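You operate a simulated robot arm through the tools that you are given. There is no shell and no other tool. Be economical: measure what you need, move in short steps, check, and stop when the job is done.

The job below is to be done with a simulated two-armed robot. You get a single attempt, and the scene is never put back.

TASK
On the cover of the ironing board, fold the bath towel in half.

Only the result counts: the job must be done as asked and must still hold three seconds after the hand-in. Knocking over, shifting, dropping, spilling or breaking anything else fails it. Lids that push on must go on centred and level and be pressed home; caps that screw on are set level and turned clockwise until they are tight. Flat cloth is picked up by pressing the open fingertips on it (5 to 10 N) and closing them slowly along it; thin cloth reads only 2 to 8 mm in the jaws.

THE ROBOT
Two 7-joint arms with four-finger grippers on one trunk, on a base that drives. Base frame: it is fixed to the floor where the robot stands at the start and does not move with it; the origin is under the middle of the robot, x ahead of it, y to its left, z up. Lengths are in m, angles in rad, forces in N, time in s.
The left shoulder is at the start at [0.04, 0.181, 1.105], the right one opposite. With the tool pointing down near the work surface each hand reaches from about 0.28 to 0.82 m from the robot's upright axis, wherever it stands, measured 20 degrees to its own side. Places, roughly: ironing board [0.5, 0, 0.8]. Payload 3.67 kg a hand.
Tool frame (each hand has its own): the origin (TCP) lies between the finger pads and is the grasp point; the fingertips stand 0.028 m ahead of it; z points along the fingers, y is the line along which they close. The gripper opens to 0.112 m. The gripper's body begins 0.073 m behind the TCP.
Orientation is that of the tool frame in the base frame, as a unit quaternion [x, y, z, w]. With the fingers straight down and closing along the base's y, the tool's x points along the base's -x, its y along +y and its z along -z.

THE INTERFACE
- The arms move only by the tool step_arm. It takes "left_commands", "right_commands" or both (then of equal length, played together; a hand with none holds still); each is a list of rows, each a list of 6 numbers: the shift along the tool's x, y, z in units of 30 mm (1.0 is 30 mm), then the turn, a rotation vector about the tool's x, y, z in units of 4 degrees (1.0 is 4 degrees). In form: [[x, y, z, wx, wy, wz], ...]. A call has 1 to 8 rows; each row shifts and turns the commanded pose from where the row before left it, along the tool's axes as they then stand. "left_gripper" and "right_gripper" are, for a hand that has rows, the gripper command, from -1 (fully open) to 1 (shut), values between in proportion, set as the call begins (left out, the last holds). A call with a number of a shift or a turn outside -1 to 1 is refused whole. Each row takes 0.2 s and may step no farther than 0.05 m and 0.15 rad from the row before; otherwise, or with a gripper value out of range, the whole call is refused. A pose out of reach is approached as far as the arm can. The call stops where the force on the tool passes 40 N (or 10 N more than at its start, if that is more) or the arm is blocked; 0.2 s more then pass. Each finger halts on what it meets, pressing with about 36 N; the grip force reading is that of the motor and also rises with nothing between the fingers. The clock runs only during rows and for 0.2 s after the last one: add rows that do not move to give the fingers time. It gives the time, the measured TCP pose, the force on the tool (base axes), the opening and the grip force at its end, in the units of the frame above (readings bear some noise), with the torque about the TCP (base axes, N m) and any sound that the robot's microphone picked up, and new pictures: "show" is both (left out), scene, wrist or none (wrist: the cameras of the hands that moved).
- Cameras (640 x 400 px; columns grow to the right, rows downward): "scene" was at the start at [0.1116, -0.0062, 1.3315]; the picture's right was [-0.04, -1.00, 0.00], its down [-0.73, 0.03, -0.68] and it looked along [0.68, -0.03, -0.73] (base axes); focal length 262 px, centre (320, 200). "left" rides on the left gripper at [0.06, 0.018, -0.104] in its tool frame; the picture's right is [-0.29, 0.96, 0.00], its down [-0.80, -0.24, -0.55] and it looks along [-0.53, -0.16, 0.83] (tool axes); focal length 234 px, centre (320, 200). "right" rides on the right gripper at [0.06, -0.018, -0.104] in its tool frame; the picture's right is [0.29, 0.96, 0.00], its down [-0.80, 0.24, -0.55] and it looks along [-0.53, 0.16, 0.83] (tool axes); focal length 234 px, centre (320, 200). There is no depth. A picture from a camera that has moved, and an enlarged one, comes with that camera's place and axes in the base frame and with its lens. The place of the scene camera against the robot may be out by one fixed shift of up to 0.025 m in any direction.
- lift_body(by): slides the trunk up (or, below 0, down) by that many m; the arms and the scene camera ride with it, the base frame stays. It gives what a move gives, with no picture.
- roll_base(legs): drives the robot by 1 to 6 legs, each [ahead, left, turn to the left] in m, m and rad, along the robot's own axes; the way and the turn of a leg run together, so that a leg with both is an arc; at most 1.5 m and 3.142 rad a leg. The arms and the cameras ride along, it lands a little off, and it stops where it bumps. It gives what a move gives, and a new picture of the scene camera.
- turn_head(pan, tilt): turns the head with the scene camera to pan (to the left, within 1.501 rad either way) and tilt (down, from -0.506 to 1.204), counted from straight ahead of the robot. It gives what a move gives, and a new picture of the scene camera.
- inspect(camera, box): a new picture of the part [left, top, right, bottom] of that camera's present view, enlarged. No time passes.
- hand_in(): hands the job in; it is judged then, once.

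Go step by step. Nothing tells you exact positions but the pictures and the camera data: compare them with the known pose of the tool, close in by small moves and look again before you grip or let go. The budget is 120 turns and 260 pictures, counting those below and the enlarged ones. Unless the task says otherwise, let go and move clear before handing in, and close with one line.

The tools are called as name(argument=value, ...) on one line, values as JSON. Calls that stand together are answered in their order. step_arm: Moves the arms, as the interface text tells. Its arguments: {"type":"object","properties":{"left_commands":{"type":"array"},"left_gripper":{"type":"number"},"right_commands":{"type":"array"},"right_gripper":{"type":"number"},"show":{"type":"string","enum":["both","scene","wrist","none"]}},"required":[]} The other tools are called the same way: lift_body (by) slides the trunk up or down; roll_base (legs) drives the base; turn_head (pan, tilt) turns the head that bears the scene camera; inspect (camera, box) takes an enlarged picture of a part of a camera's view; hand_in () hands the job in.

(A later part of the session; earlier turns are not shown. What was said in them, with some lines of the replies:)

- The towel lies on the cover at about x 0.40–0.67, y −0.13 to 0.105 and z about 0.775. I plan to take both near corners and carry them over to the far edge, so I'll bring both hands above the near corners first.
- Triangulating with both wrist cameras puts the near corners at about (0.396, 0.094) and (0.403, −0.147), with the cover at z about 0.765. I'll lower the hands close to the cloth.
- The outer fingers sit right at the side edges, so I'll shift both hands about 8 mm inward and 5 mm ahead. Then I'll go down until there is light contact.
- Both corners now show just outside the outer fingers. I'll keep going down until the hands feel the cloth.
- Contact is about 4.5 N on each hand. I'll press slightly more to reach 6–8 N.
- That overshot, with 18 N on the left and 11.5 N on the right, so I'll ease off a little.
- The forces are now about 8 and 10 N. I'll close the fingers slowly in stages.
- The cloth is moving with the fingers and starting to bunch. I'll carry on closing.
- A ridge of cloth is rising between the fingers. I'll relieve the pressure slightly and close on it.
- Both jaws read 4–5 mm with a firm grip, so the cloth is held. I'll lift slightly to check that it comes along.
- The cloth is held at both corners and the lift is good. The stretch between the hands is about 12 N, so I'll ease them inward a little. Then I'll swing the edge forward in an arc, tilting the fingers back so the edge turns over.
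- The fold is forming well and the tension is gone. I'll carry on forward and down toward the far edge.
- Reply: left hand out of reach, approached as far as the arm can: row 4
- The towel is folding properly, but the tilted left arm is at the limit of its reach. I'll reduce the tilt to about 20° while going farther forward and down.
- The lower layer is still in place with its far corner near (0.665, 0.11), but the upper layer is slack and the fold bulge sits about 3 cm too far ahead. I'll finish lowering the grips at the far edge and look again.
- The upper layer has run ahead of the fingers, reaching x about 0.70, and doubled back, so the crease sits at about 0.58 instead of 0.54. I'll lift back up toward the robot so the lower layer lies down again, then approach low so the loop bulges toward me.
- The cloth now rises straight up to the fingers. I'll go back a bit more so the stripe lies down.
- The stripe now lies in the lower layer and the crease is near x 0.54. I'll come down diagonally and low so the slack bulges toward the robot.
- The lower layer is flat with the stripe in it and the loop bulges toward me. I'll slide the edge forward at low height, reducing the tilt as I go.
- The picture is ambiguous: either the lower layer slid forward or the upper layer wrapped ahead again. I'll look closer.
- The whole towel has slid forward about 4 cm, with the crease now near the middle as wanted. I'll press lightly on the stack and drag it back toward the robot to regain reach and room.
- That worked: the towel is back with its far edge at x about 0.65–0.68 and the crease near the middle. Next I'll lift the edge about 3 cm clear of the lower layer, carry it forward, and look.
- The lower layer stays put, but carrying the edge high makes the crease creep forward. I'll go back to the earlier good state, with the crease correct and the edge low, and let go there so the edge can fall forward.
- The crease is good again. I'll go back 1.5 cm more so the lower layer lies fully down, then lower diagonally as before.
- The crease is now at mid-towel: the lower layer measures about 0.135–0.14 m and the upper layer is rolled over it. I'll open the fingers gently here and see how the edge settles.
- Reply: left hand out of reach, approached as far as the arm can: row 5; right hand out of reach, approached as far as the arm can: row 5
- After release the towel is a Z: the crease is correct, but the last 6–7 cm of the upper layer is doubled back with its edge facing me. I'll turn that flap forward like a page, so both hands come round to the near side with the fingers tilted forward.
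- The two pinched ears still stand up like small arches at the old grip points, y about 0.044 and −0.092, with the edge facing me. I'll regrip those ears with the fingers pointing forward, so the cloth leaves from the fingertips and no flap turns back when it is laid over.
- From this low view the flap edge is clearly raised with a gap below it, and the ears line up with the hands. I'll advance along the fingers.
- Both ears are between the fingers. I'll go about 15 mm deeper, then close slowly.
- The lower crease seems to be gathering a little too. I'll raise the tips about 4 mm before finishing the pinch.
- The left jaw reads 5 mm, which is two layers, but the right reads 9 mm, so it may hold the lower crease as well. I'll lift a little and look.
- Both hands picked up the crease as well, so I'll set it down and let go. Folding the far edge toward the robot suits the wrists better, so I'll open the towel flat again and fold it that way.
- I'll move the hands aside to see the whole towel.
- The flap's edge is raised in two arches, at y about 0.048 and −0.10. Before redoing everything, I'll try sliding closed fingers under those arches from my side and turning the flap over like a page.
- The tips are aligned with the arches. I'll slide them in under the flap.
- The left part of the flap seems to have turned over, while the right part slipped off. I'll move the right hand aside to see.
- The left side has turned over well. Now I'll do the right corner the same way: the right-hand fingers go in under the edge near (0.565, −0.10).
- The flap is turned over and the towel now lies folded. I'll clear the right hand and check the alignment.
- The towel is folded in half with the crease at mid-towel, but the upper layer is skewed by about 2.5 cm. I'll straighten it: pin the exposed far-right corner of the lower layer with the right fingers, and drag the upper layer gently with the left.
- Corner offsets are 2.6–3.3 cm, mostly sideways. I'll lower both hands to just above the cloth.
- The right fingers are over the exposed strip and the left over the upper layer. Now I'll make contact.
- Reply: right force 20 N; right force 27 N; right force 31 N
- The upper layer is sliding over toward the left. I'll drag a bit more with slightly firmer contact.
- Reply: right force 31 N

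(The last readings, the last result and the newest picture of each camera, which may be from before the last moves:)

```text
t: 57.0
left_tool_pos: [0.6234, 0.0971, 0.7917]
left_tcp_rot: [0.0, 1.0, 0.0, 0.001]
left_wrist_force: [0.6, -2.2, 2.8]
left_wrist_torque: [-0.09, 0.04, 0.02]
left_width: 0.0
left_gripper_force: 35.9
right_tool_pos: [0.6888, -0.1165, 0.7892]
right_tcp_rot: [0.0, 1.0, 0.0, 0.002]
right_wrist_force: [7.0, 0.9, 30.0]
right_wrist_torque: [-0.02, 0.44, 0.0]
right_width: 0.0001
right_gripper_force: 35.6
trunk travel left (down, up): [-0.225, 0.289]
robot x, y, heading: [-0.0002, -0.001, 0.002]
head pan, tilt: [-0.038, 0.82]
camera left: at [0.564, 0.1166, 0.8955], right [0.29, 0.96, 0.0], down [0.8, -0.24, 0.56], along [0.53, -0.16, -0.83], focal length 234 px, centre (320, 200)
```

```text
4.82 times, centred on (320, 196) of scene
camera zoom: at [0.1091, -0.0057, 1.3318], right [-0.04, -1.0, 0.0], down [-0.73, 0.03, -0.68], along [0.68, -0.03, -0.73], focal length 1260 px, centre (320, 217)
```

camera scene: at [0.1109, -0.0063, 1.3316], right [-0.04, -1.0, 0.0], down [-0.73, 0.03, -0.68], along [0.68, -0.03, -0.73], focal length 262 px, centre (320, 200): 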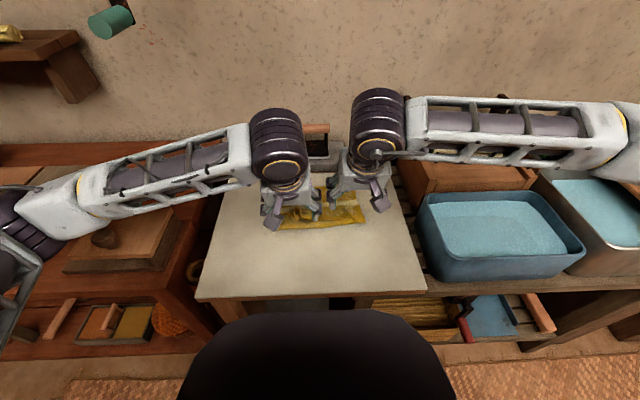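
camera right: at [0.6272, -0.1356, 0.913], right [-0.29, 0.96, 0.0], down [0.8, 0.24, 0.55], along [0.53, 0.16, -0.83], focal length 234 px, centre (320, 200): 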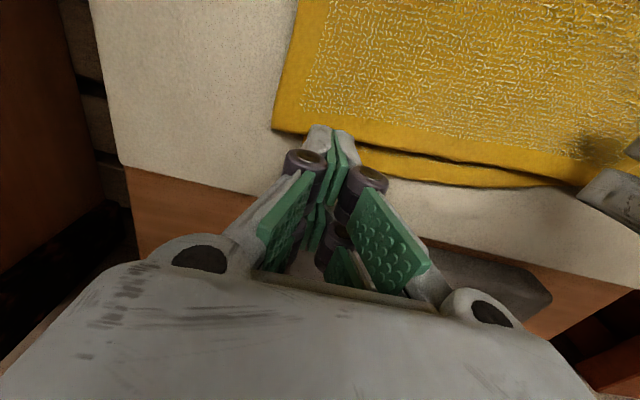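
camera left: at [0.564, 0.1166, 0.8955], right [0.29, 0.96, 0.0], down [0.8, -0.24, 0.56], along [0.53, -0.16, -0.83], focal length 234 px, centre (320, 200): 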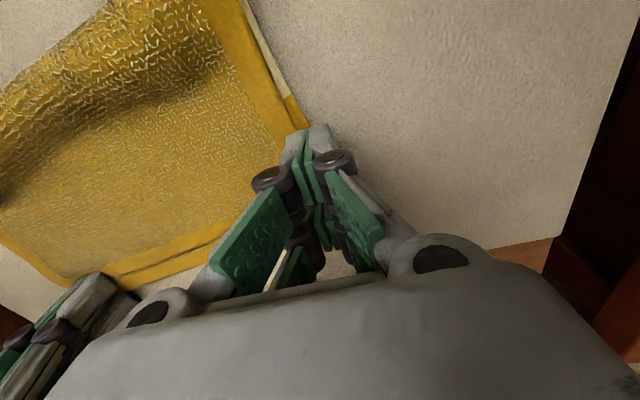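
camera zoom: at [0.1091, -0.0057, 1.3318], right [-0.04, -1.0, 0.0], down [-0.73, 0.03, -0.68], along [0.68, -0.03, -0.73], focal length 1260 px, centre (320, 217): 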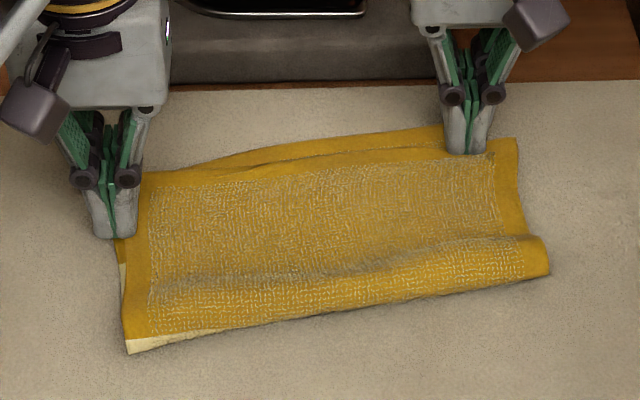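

The left side is now aligned. With the right still pinning, I'll use the left hand at the middle of the upper layer to pull its edge about 1.5–2 cm forward, taking slack out of the bulge.

step_arm(left_commands=[[0, 0, -1, 0, 0, 0], [-0.1, -0.9, 0, 0, 0, 0], [-0.1, -0.9, 0, 0, 0, 0], [0, -0.9, 0, 0, 0, 0], [0, -0.5, 0, 0, 0, 0], [0, 0, 0.6, 0, 0, 0], [0, 0, 0.25, 0, 0, 0]], show="none")

```text
t: 58.6
left_tool_pos: [0.6284, 0.0004, 0.796]
left_tcp_rot: [0.0, 1.0, 0.0, 0.001]
left_wrist_force: [-0.3, 0.3, -0.2]
left_wrist_torque: [-0.03, -0.02, 0.03]
left_width: 0.0001
left_gripper_force: 35.7
right_tool_pos: [0.6885, -0.1172, 0.7883]
right_tcp_rot: [0.0, 1.0, 0.0, 0.002]
right_wrist_force: [6.2, -0.3, 29.5]
right_wrist_torque: [-0.03, 0.51, 0.03]
right_width: 0.0002
right_gripper_force: 35.7
trunk travel left (down, up): [-0.225, 0.289]
robot x, y, heading: [0.0041, 0.0018, 0.001]
head pan, tilt: [-0.038, 0.82]
```

step_arm(left_commands=[[0, 0, 0.13, 0, 0, 0], [0, 0, 0.08, 0, 0, 0], [-0.2, 0, 0, 0, 0, 0], [-0.2, 0, 0, 0, 0, 0], [-0.2, 0, 0, 0, 0, 0]], show="wrist")

inspect(camera="scene", box=[255, 155, 385, 238])

```text
t: 59.8
left_tool_pos: [0.6477, 0.0019, 0.79]
left_tcp_rot: [0.0, 1.0, -0.002, 0.002]
left_wrist_force: [-4.7, -1.7, 15.7]
left_wrist_torque: [-0.04, 0.1, -0.05]
left_width: 0.0
left_gripper_force: 35.0
right_tool_pos: [0.6868, -0.1164, 0.7888]
right_tcp_rot: [-0.001, 1.0, 0.0, 0.002]
right_wrist_force: [7.1, 0.5, 25.0]
right_wrist_torque: [0.02, 0.35, 0.0]
right_width: 0.0
right_gripper_force: 36.3
trunk travel left (down, up): [-0.225, 0.289]
robot x, y, heading: [-0.0013, 0.0002, 0.006]
head pan, tilt: [-0.038, 0.82]
camera left: at [0.5875, 0.0201, 0.8944], right [0.29, 0.96, 0.0], down [0.8, -0.24, 0.56], along [0.53, -0.16, -0.83], focal length 234 px, centre (320, 200)
```

left: 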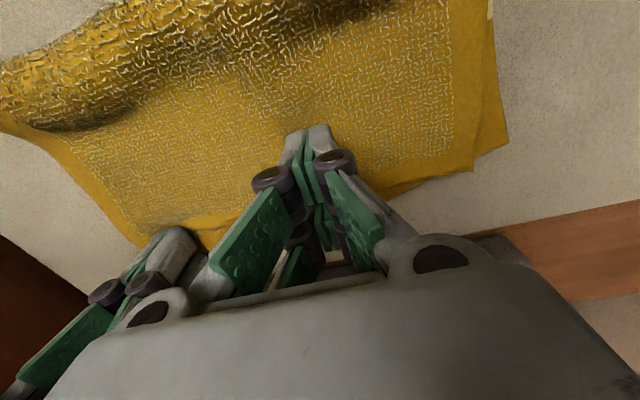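

```text
4.82 times, centred on (320, 196) of scene
camera zoom: at [0.1078, -0.0059, 1.3319], right [-0.04, -1.0, 0.0], down [-0.73, 0.03, -0.68], along [0.68, -0.03, -0.73], focal length 1260 px, centre (320, 217)
```

zoom: 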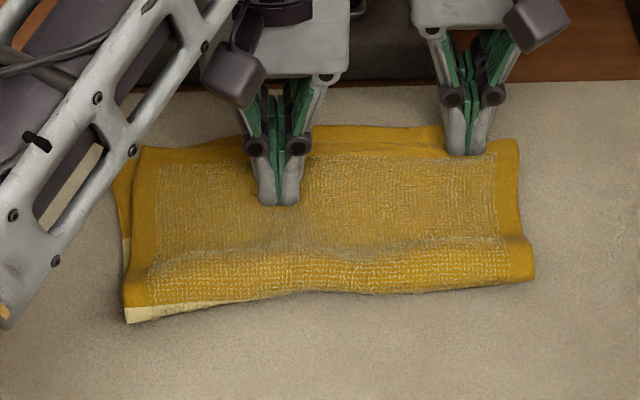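

That pressed harder than intended and turned the stack a bit straighter, which is harmless. I'll lift both hands clear and check the alignment.

step_arm(left_commands=[[0, 0, -0.5, 0, 0, 0], [0, 0, -1, 0, 0, 0], [0, 0.5, -1, 0, 0, 0], [0, 1, -0.8, 0, 0, 0], [0, 1, -0.5, 0, 0, 0], [0, 1, 0, 0, 0, 0], [0, 1, 0, 0, 0, 0]], right_commands=[[0, 0, -0.5, 0, 0, 0], [0, 0, -1, 0, 0, 0], [0, -0.5, -1, 0, 0, 0], [0, -1, -0.8, 0, 0, 0], [0, -1, -0.5, 0, 0, 0], [0, -1, 0, 0, 0, 0], [0, 0, 0, 0, 0, 0]], show="wrist")

inspect(camera="scene", box=[255, 155, 385, 238])

```text
t: 61.4
left_tool_pos: [0.6458, 0.1387, 0.9026]
left_tcp_rot: [0.0, 1.0, -0.001, -0.001]
left_wrist_force: [0.0, 0.2, 0.9]
left_wrist_torque: [-0.04, 0.05, -0.01]
left_width: 0.0001
left_gripper_force: 35.7
right_tool_pos: [0.6897, -0.2198, 0.9005]
right_tcp_rot: [-0.001, 1.0, -0.001, 0.0]
right_wrist_force: [-0.5, 0.5, -0.5]
right_wrist_torque: [-0.04, -0.05, -0.04]
right_width: 0.0
right_gripper_force: 35.6
trunk travel left (down, up): [-0.225, 0.289]
robot x, y, heading: [0.0004, -0.0034, -0.003]
head pan, tilt: [-0.038, 0.82]
camera right: at [0.6292, -0.239, 1.0048], right [-0.29, 0.96, 0.0], down [0.8, 0.24, 0.55], along [0.53, 0.16, -0.83], focal length 234 px, centre (320, 200)
camera left: at [0.5877, 0.1567, 1.006], right [0.29, 0.96, 0.0], down [0.8, -0.24, 0.55], along [0.53, -0.16, -0.83], focal length 234 px, centre (320, 200)
```

right: 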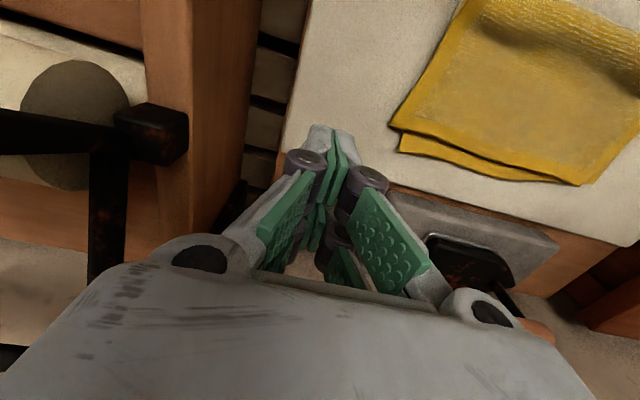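
left: 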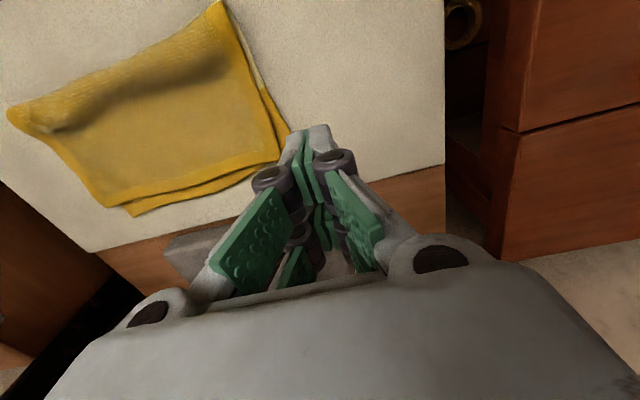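

```text
4.82 times, centred on (320, 196) of scene
camera zoom: at [0.1115, -0.0044, 1.3315], right [-0.04, -1.0, 0.0], down [-0.73, 0.03, -0.68], along [0.68, -0.03, -0.73], focal length 1260 px, centre (320, 217)
```

zoom: 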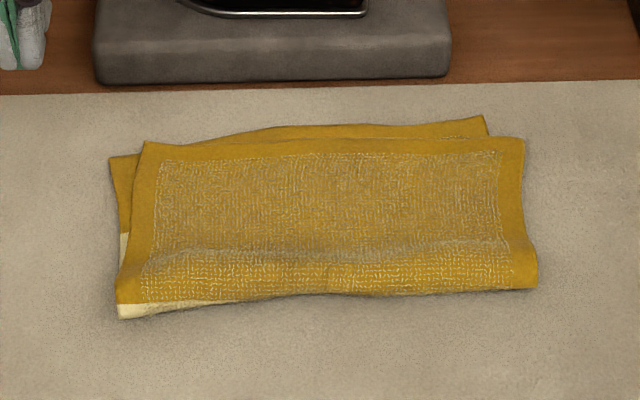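

The skew is now about 2.4 cm on the left and 3 cm on the right. I'll make one more gentle correction: the left pins the exposed strip of the lower layer, and the right draws the upper right corner forward and slightly left.

step_arm(left_commands=[[0.13, -0.32, 0.8, 0, 0, 0], [0.13, -0.32, 0.8, 0, 0, 0], [0.13, -0.32, 0.8, 0, 0, 0], [0.13, -0.32, 0.8, 0, 0, 0], [0, 0, 0.3, 0, 0, 0]], right_commands=[[0.42, 0.88, 0.5, 0, 0, 0], [0.42, 0.88, 0.5, 0, 0, 0], [0.42, 0.87, 0.6, 0, 0, 0], [0.4, 0.86, 0.7, 0, 0, 0], [0, 0, 0.7, 0, 0, 0]], show="wrist")

```text
t: 62.6
left_tool_pos: [0.6314, 0.098, 0.7988]
left_tcp_rot: [0.0, 1.0, 0.0, 0.0]
left_wrist_force: [-1.0, -0.6, -0.3]
left_wrist_torque: [0.0, 0.05, -0.02]
left_width: 0.0
left_gripper_force: 36.0
right_tool_pos: [0.639, -0.1165, 0.8107]
right_tcp_rot: [-0.001, 1.0, 0.0, -0.001]
right_wrist_force: [1.0, 0.7, 0.2]
right_wrist_torque: [0.01, 0.0, 0.01]
right_width: 0.0001
right_gripper_force: 35.4
trunk travel left (down, up): [-0.225, 0.289]
robot x, y, heading: [-0.0001, -0.0005, 0.0]
head pan, tilt: [-0.038, 0.82]
camera right: at [0.579, -0.1359, 0.9148], right [-0.29, 0.96, 0.0], down [0.8, 0.24, 0.55], along [0.53, 0.16, -0.83], focal length 234 px, centre (320, 200)
camera left: at [0.5726, 0.1164, 0.9023], right [0.29, 0.96, 0.0], down [0.8, -0.24, 0.55], along [0.53, -0.16, -0.83], focal length 234 px, centre (320, 200)
```

right: 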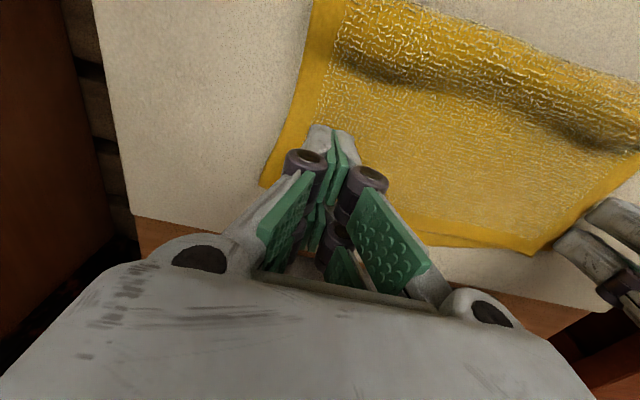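
left: 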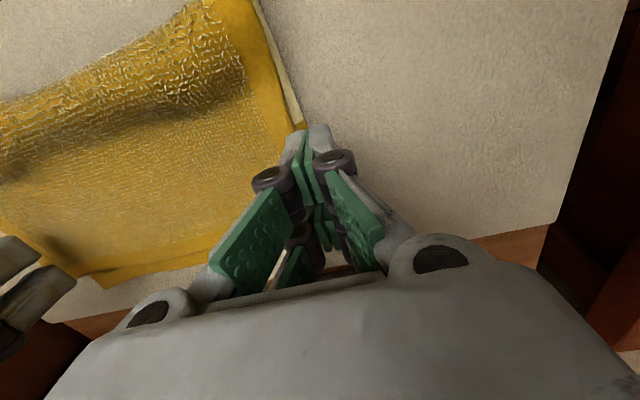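

step_arm(left_commands=[[0, 0, 0.2, 0, 0, 0], [0, 0, 0.15, 0, 0, 0]], right_commands=[[0, 0, 0.3, 0, 0, 0], [0, 0, 0.17, 0, 0, 0]], show="none")

```text
t: 63.2
left_tool_pos: [0.631, 0.0981, 0.7906]
left_tcp_rot: [0.0, 1.0, -0.001, 0.001]
left_wrist_force: [-0.3, 0.2, 10.0]
left_wrist_torque: [-0.07, 0.02, -0.03]
left_width: 0.0
left_gripper_force: 35.7
right_tool_pos: [0.6386, -0.1155, 0.7995]
right_tcp_rot: [0.001, 1.0, 0.0, 0.001]
right_wrist_force: [-0.6, 0.6, -0.4]
right_wrist_torque: [0.04, -0.03, 0.01]
right_width: 0.0
right_gripper_force: 35.8
trunk travel left (down, up): [-0.225, 0.289]
robot x, y, heading: [0.0008, -0.0004, 0.006]
head pan, tilt: [-0.038, 0.82]
```

step_arm(right_commands=[[0, 0, 0.13, 0, 0, 0], [0, 0, 0.06, 0, 0, 0]], show="none")

```text
t: 63.8
left_tool_pos: [0.6307, 0.0974, 0.7901]
left_tcp_rot: [0.001, 1.0, 0.0, 0.001]
left_wrist_force: [2.3, 1.8, 16.2]
left_wrist_torque: [-0.11, 0.02, 0.03]
left_width: 0.0001
left_gripper_force: 35.6
right_tool_pos: [0.6386, -0.1151, 0.7922]
right_tcp_rot: [-0.001, 1.0, -0.001, 0.001]
right_wrist_force: [0.9, 0.6, 3.9]
right_wrist_torque: [0.03, -0.04, 0.0]
right_width: 0.0
right_gripper_force: 35.6
trunk travel left (down, up): [-0.225, 0.289]
robot x, y, heading: [-0.0004, 0.0019, -0.001]
head pan, tilt: [-0.038, 0.82]
```

The right hand has light contact of about 4 N. I'll drag forward and slightly left.

step_arm(right_commands=[[-0.25, 0.15, -0.02, 0, 0, 0], [-0.25, 0.15, 0, 0, 0, 0], [-0.25, 0.15, 0, 0, 0, 0], [-0.25, 0.15, 0, 0, 0, 0]], show="wrist")

inspect(camera="scene", box=[255, 155, 385, 238])

```text
t: 64.8
left_tool_pos: [0.6314, 0.0975, 0.7887]
left_tcp_rot: [-0.001, 1.0, 0.0, 0.001]
left_wrist_force: [4.8, 0.4, 18.5]
left_wrist_torque: [-0.1, -0.09, 0.02]
left_width: 0.0002
left_gripper_force: 36.1
right_tool_pos: [0.6669, -0.0982, 0.7928]
right_tcp_rot: [-0.001, 1.0, 0.0, 0.001]
right_wrist_force: [-0.6, -0.7, 2.8]
right_wrist_torque: [-0.01, 0.07, -0.04]
right_width: 0.0
right_gripper_force: 35.7
trunk travel left (down, up): [-0.225, 0.289]
robot x, y, heading: [-0.0034, -0.0027, -0.001]
head pan, tilt: [-0.038, 0.82]
camera right: at [0.6078, -0.1175, 0.8974], right [-0.29, 0.96, 0.0], down [0.8, 0.24, 0.55], along [0.53, 0.16, -0.83], focal length 234 px, centre (320, 200)
```

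right: 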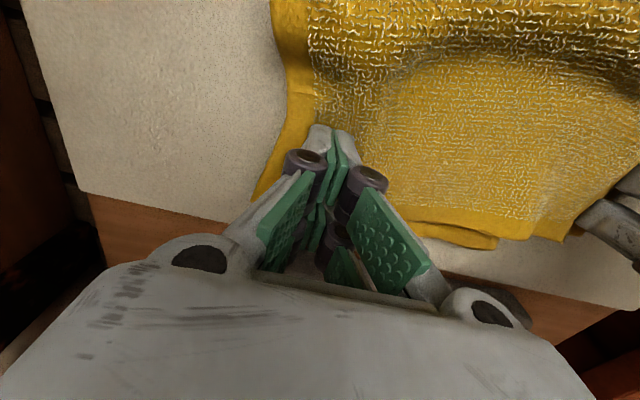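

```text
4.82 times, centred on (320, 196) of scene
camera zoom: at [0.1099, -0.0063, 1.3317], right [-0.04, -1.0, 0.0], down [-0.73, 0.03, -0.68], along [0.68, -0.03, -0.73], focal length 1260 px, centre (320, 217)
```

zoom: 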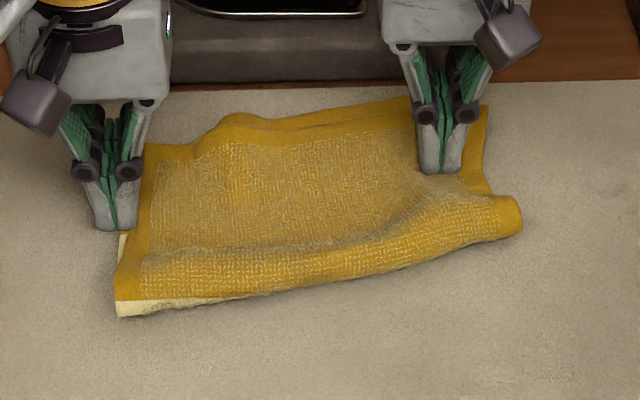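

That dragged both layers of the right side together, so I'll reverse the same motion.

step_arm(right_commands=[[0.25, -0.15, 0, 0, 0, 0], [0.25, -0.15, 0, 0, 0, 0], [0.25, -0.15, 0, 0, 0, 0], [0.25, -0.15, 0, 0, 0, 0], [0.1, -0.1, 0, 0, 0, 0]], show="none")

inspect(camera="scene", box=[255, 155, 385, 238])

```text
t: 66.0
left_tool_pos: [0.6308, 0.0975, 0.7897]
left_tcp_rot: [0.001, 1.0, 0.0, 0.001]
left_wrist_force: [6.9, -0.8, 22.3]
left_wrist_torque: [-0.17, -0.07, 0.0]
left_width: 0.0
left_gripper_force: 34.8
right_tool_pos: [0.6348, -0.1201, 0.7924]
right_tcp_rot: [0.0, 1.0, 0.0, 0.001]
right_wrist_force: [1.3, 3.0, 3.8]
right_wrist_torque: [0.05, -0.06, -0.01]
right_width: 0.0001
right_gripper_force: 36.0
trunk travel left (down, up): [-0.225, 0.289]
robot x, y, heading: [0.0001, 0.0011, -0.003]
head pan, tilt: [-0.038, 0.82]
```

```text
4.82 times, centred on (320, 196) of scene
camera zoom: at [0.1098, -0.0063, 1.3317], right [-0.04, -1.0, 0.0], down [-0.73, 0.03, -0.68], along [0.68, -0.03, -0.73], focal length 1260 px, centre (320, 217)
```

zoom: 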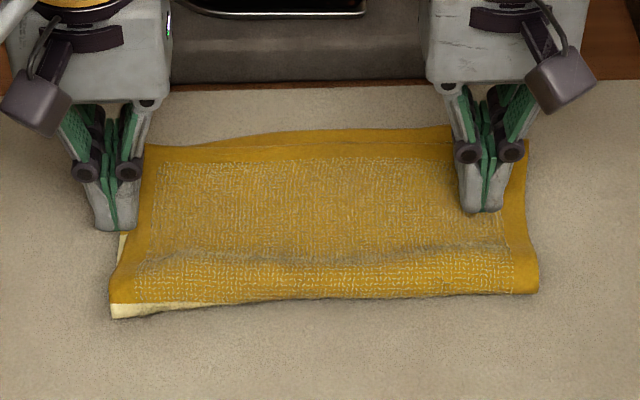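

It's restored and looks squarer than before. I'll lift both hands off and check.

step_arm(left_commands=[[0, 0, -0.5, 0, 0, 0], [0, 0, -1, 0, 0, 0], [0, 0.5, -1, 0, 0, 0], [0, 1, -0.8, 0, 0, 0], [0, 1, -0.5, 0, 0, 0]], right_commands=[[0, 0, -0.5, 0, 0, 0], [0, 0, -1, 0, 0, 0], [0, -0.5, -1, 0, 0, 0], [0, -1, -0.8, 0, 0, 0], [0, -1, -0.5, 0, 0, 0]], show="wrist")

inspect(camera="scene", box=[255, 155, 385, 238])

```text
t: 67.2
left_tool_pos: [0.6316, 0.1709, 0.9022]
left_tcp_rot: [0.0, 1.0, 0.001, -0.001]
left_wrist_force: [-1.6, 0.8, -0.9]
left_wrist_torque: [0.0, 0.0, 0.04]
left_width: 0.0002
left_gripper_force: 36.2
right_tool_pos: [0.6357, -0.1958, 0.9068]
right_tcp_rot: [0.0, 1.0, 0.0, 0.0]
right_wrist_force: [0.4, -0.9, -1.3]
right_wrist_torque: [-0.03, -0.01, 0.01]
right_width: 0.0003
right_gripper_force: 35.6
trunk travel left (down, up): [-0.225, 0.289]
robot x, y, heading: [-0.0005, 0.0006, -0.001]
head pan, tilt: [-0.038, 0.82]
camera right: at [0.5746, -0.2137, 1.0114], right [-0.29, 0.96, 0.0], down [0.8, 0.24, 0.55], along [0.53, 0.16, -0.83], focal length 234 px, centre (320, 200)
camera left: at [0.5728, 0.1908, 1.0059], right [0.29, 0.96, 0.0], down [0.8, -0.24, 0.55], along [0.53, -0.16, -0.83], focal length 234 px, centre (320, 200)
```

right: 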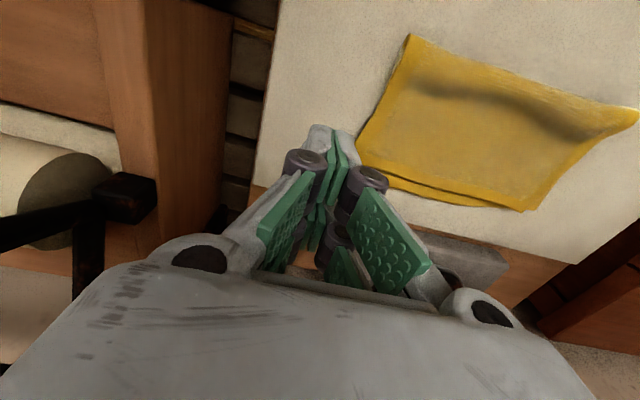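
left: 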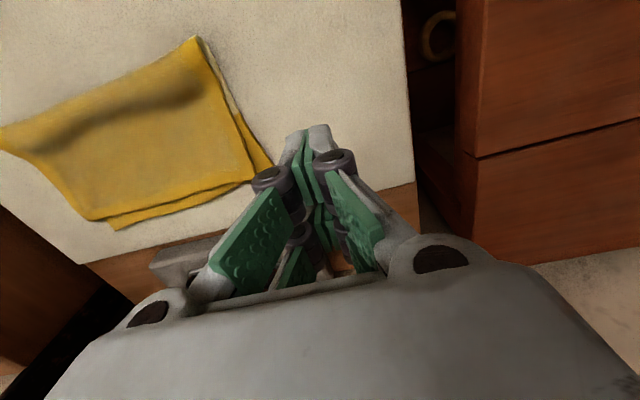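

```text
4.82 times, centred on (320, 196) of scene
camera zoom: at [0.1112, -0.0062, 1.3315], right [-0.04, -1.0, 0.0], down [-0.73, 0.03, -0.68], along [0.68, -0.03, -0.73], focal length 1260 px, centre (320, 217)
```

zoom: 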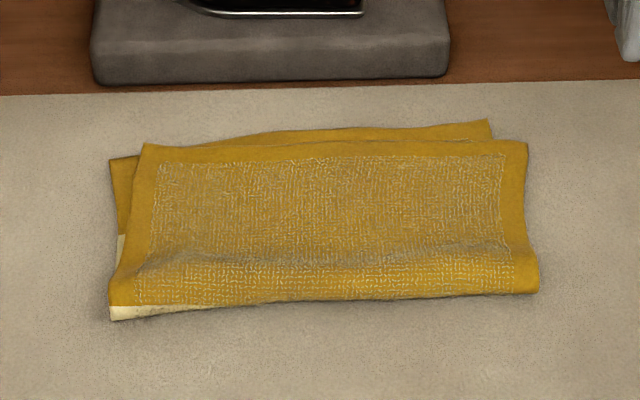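

The towel lies folded in half on the cover, with the crease at mid-towel and the edges meeting to within about 2–3 cm. Both hands are clear and nothing else was moved, so I'm handing in.

hand_in()

```text
The job is handed in.
```

I folded the bath towel in half on the ironing board cover and handed the job in. The crease is at about mid-towel. The layers are slightly skewed, so the corners meet to within about 2–3 cm, and a low puff remains along the crease.
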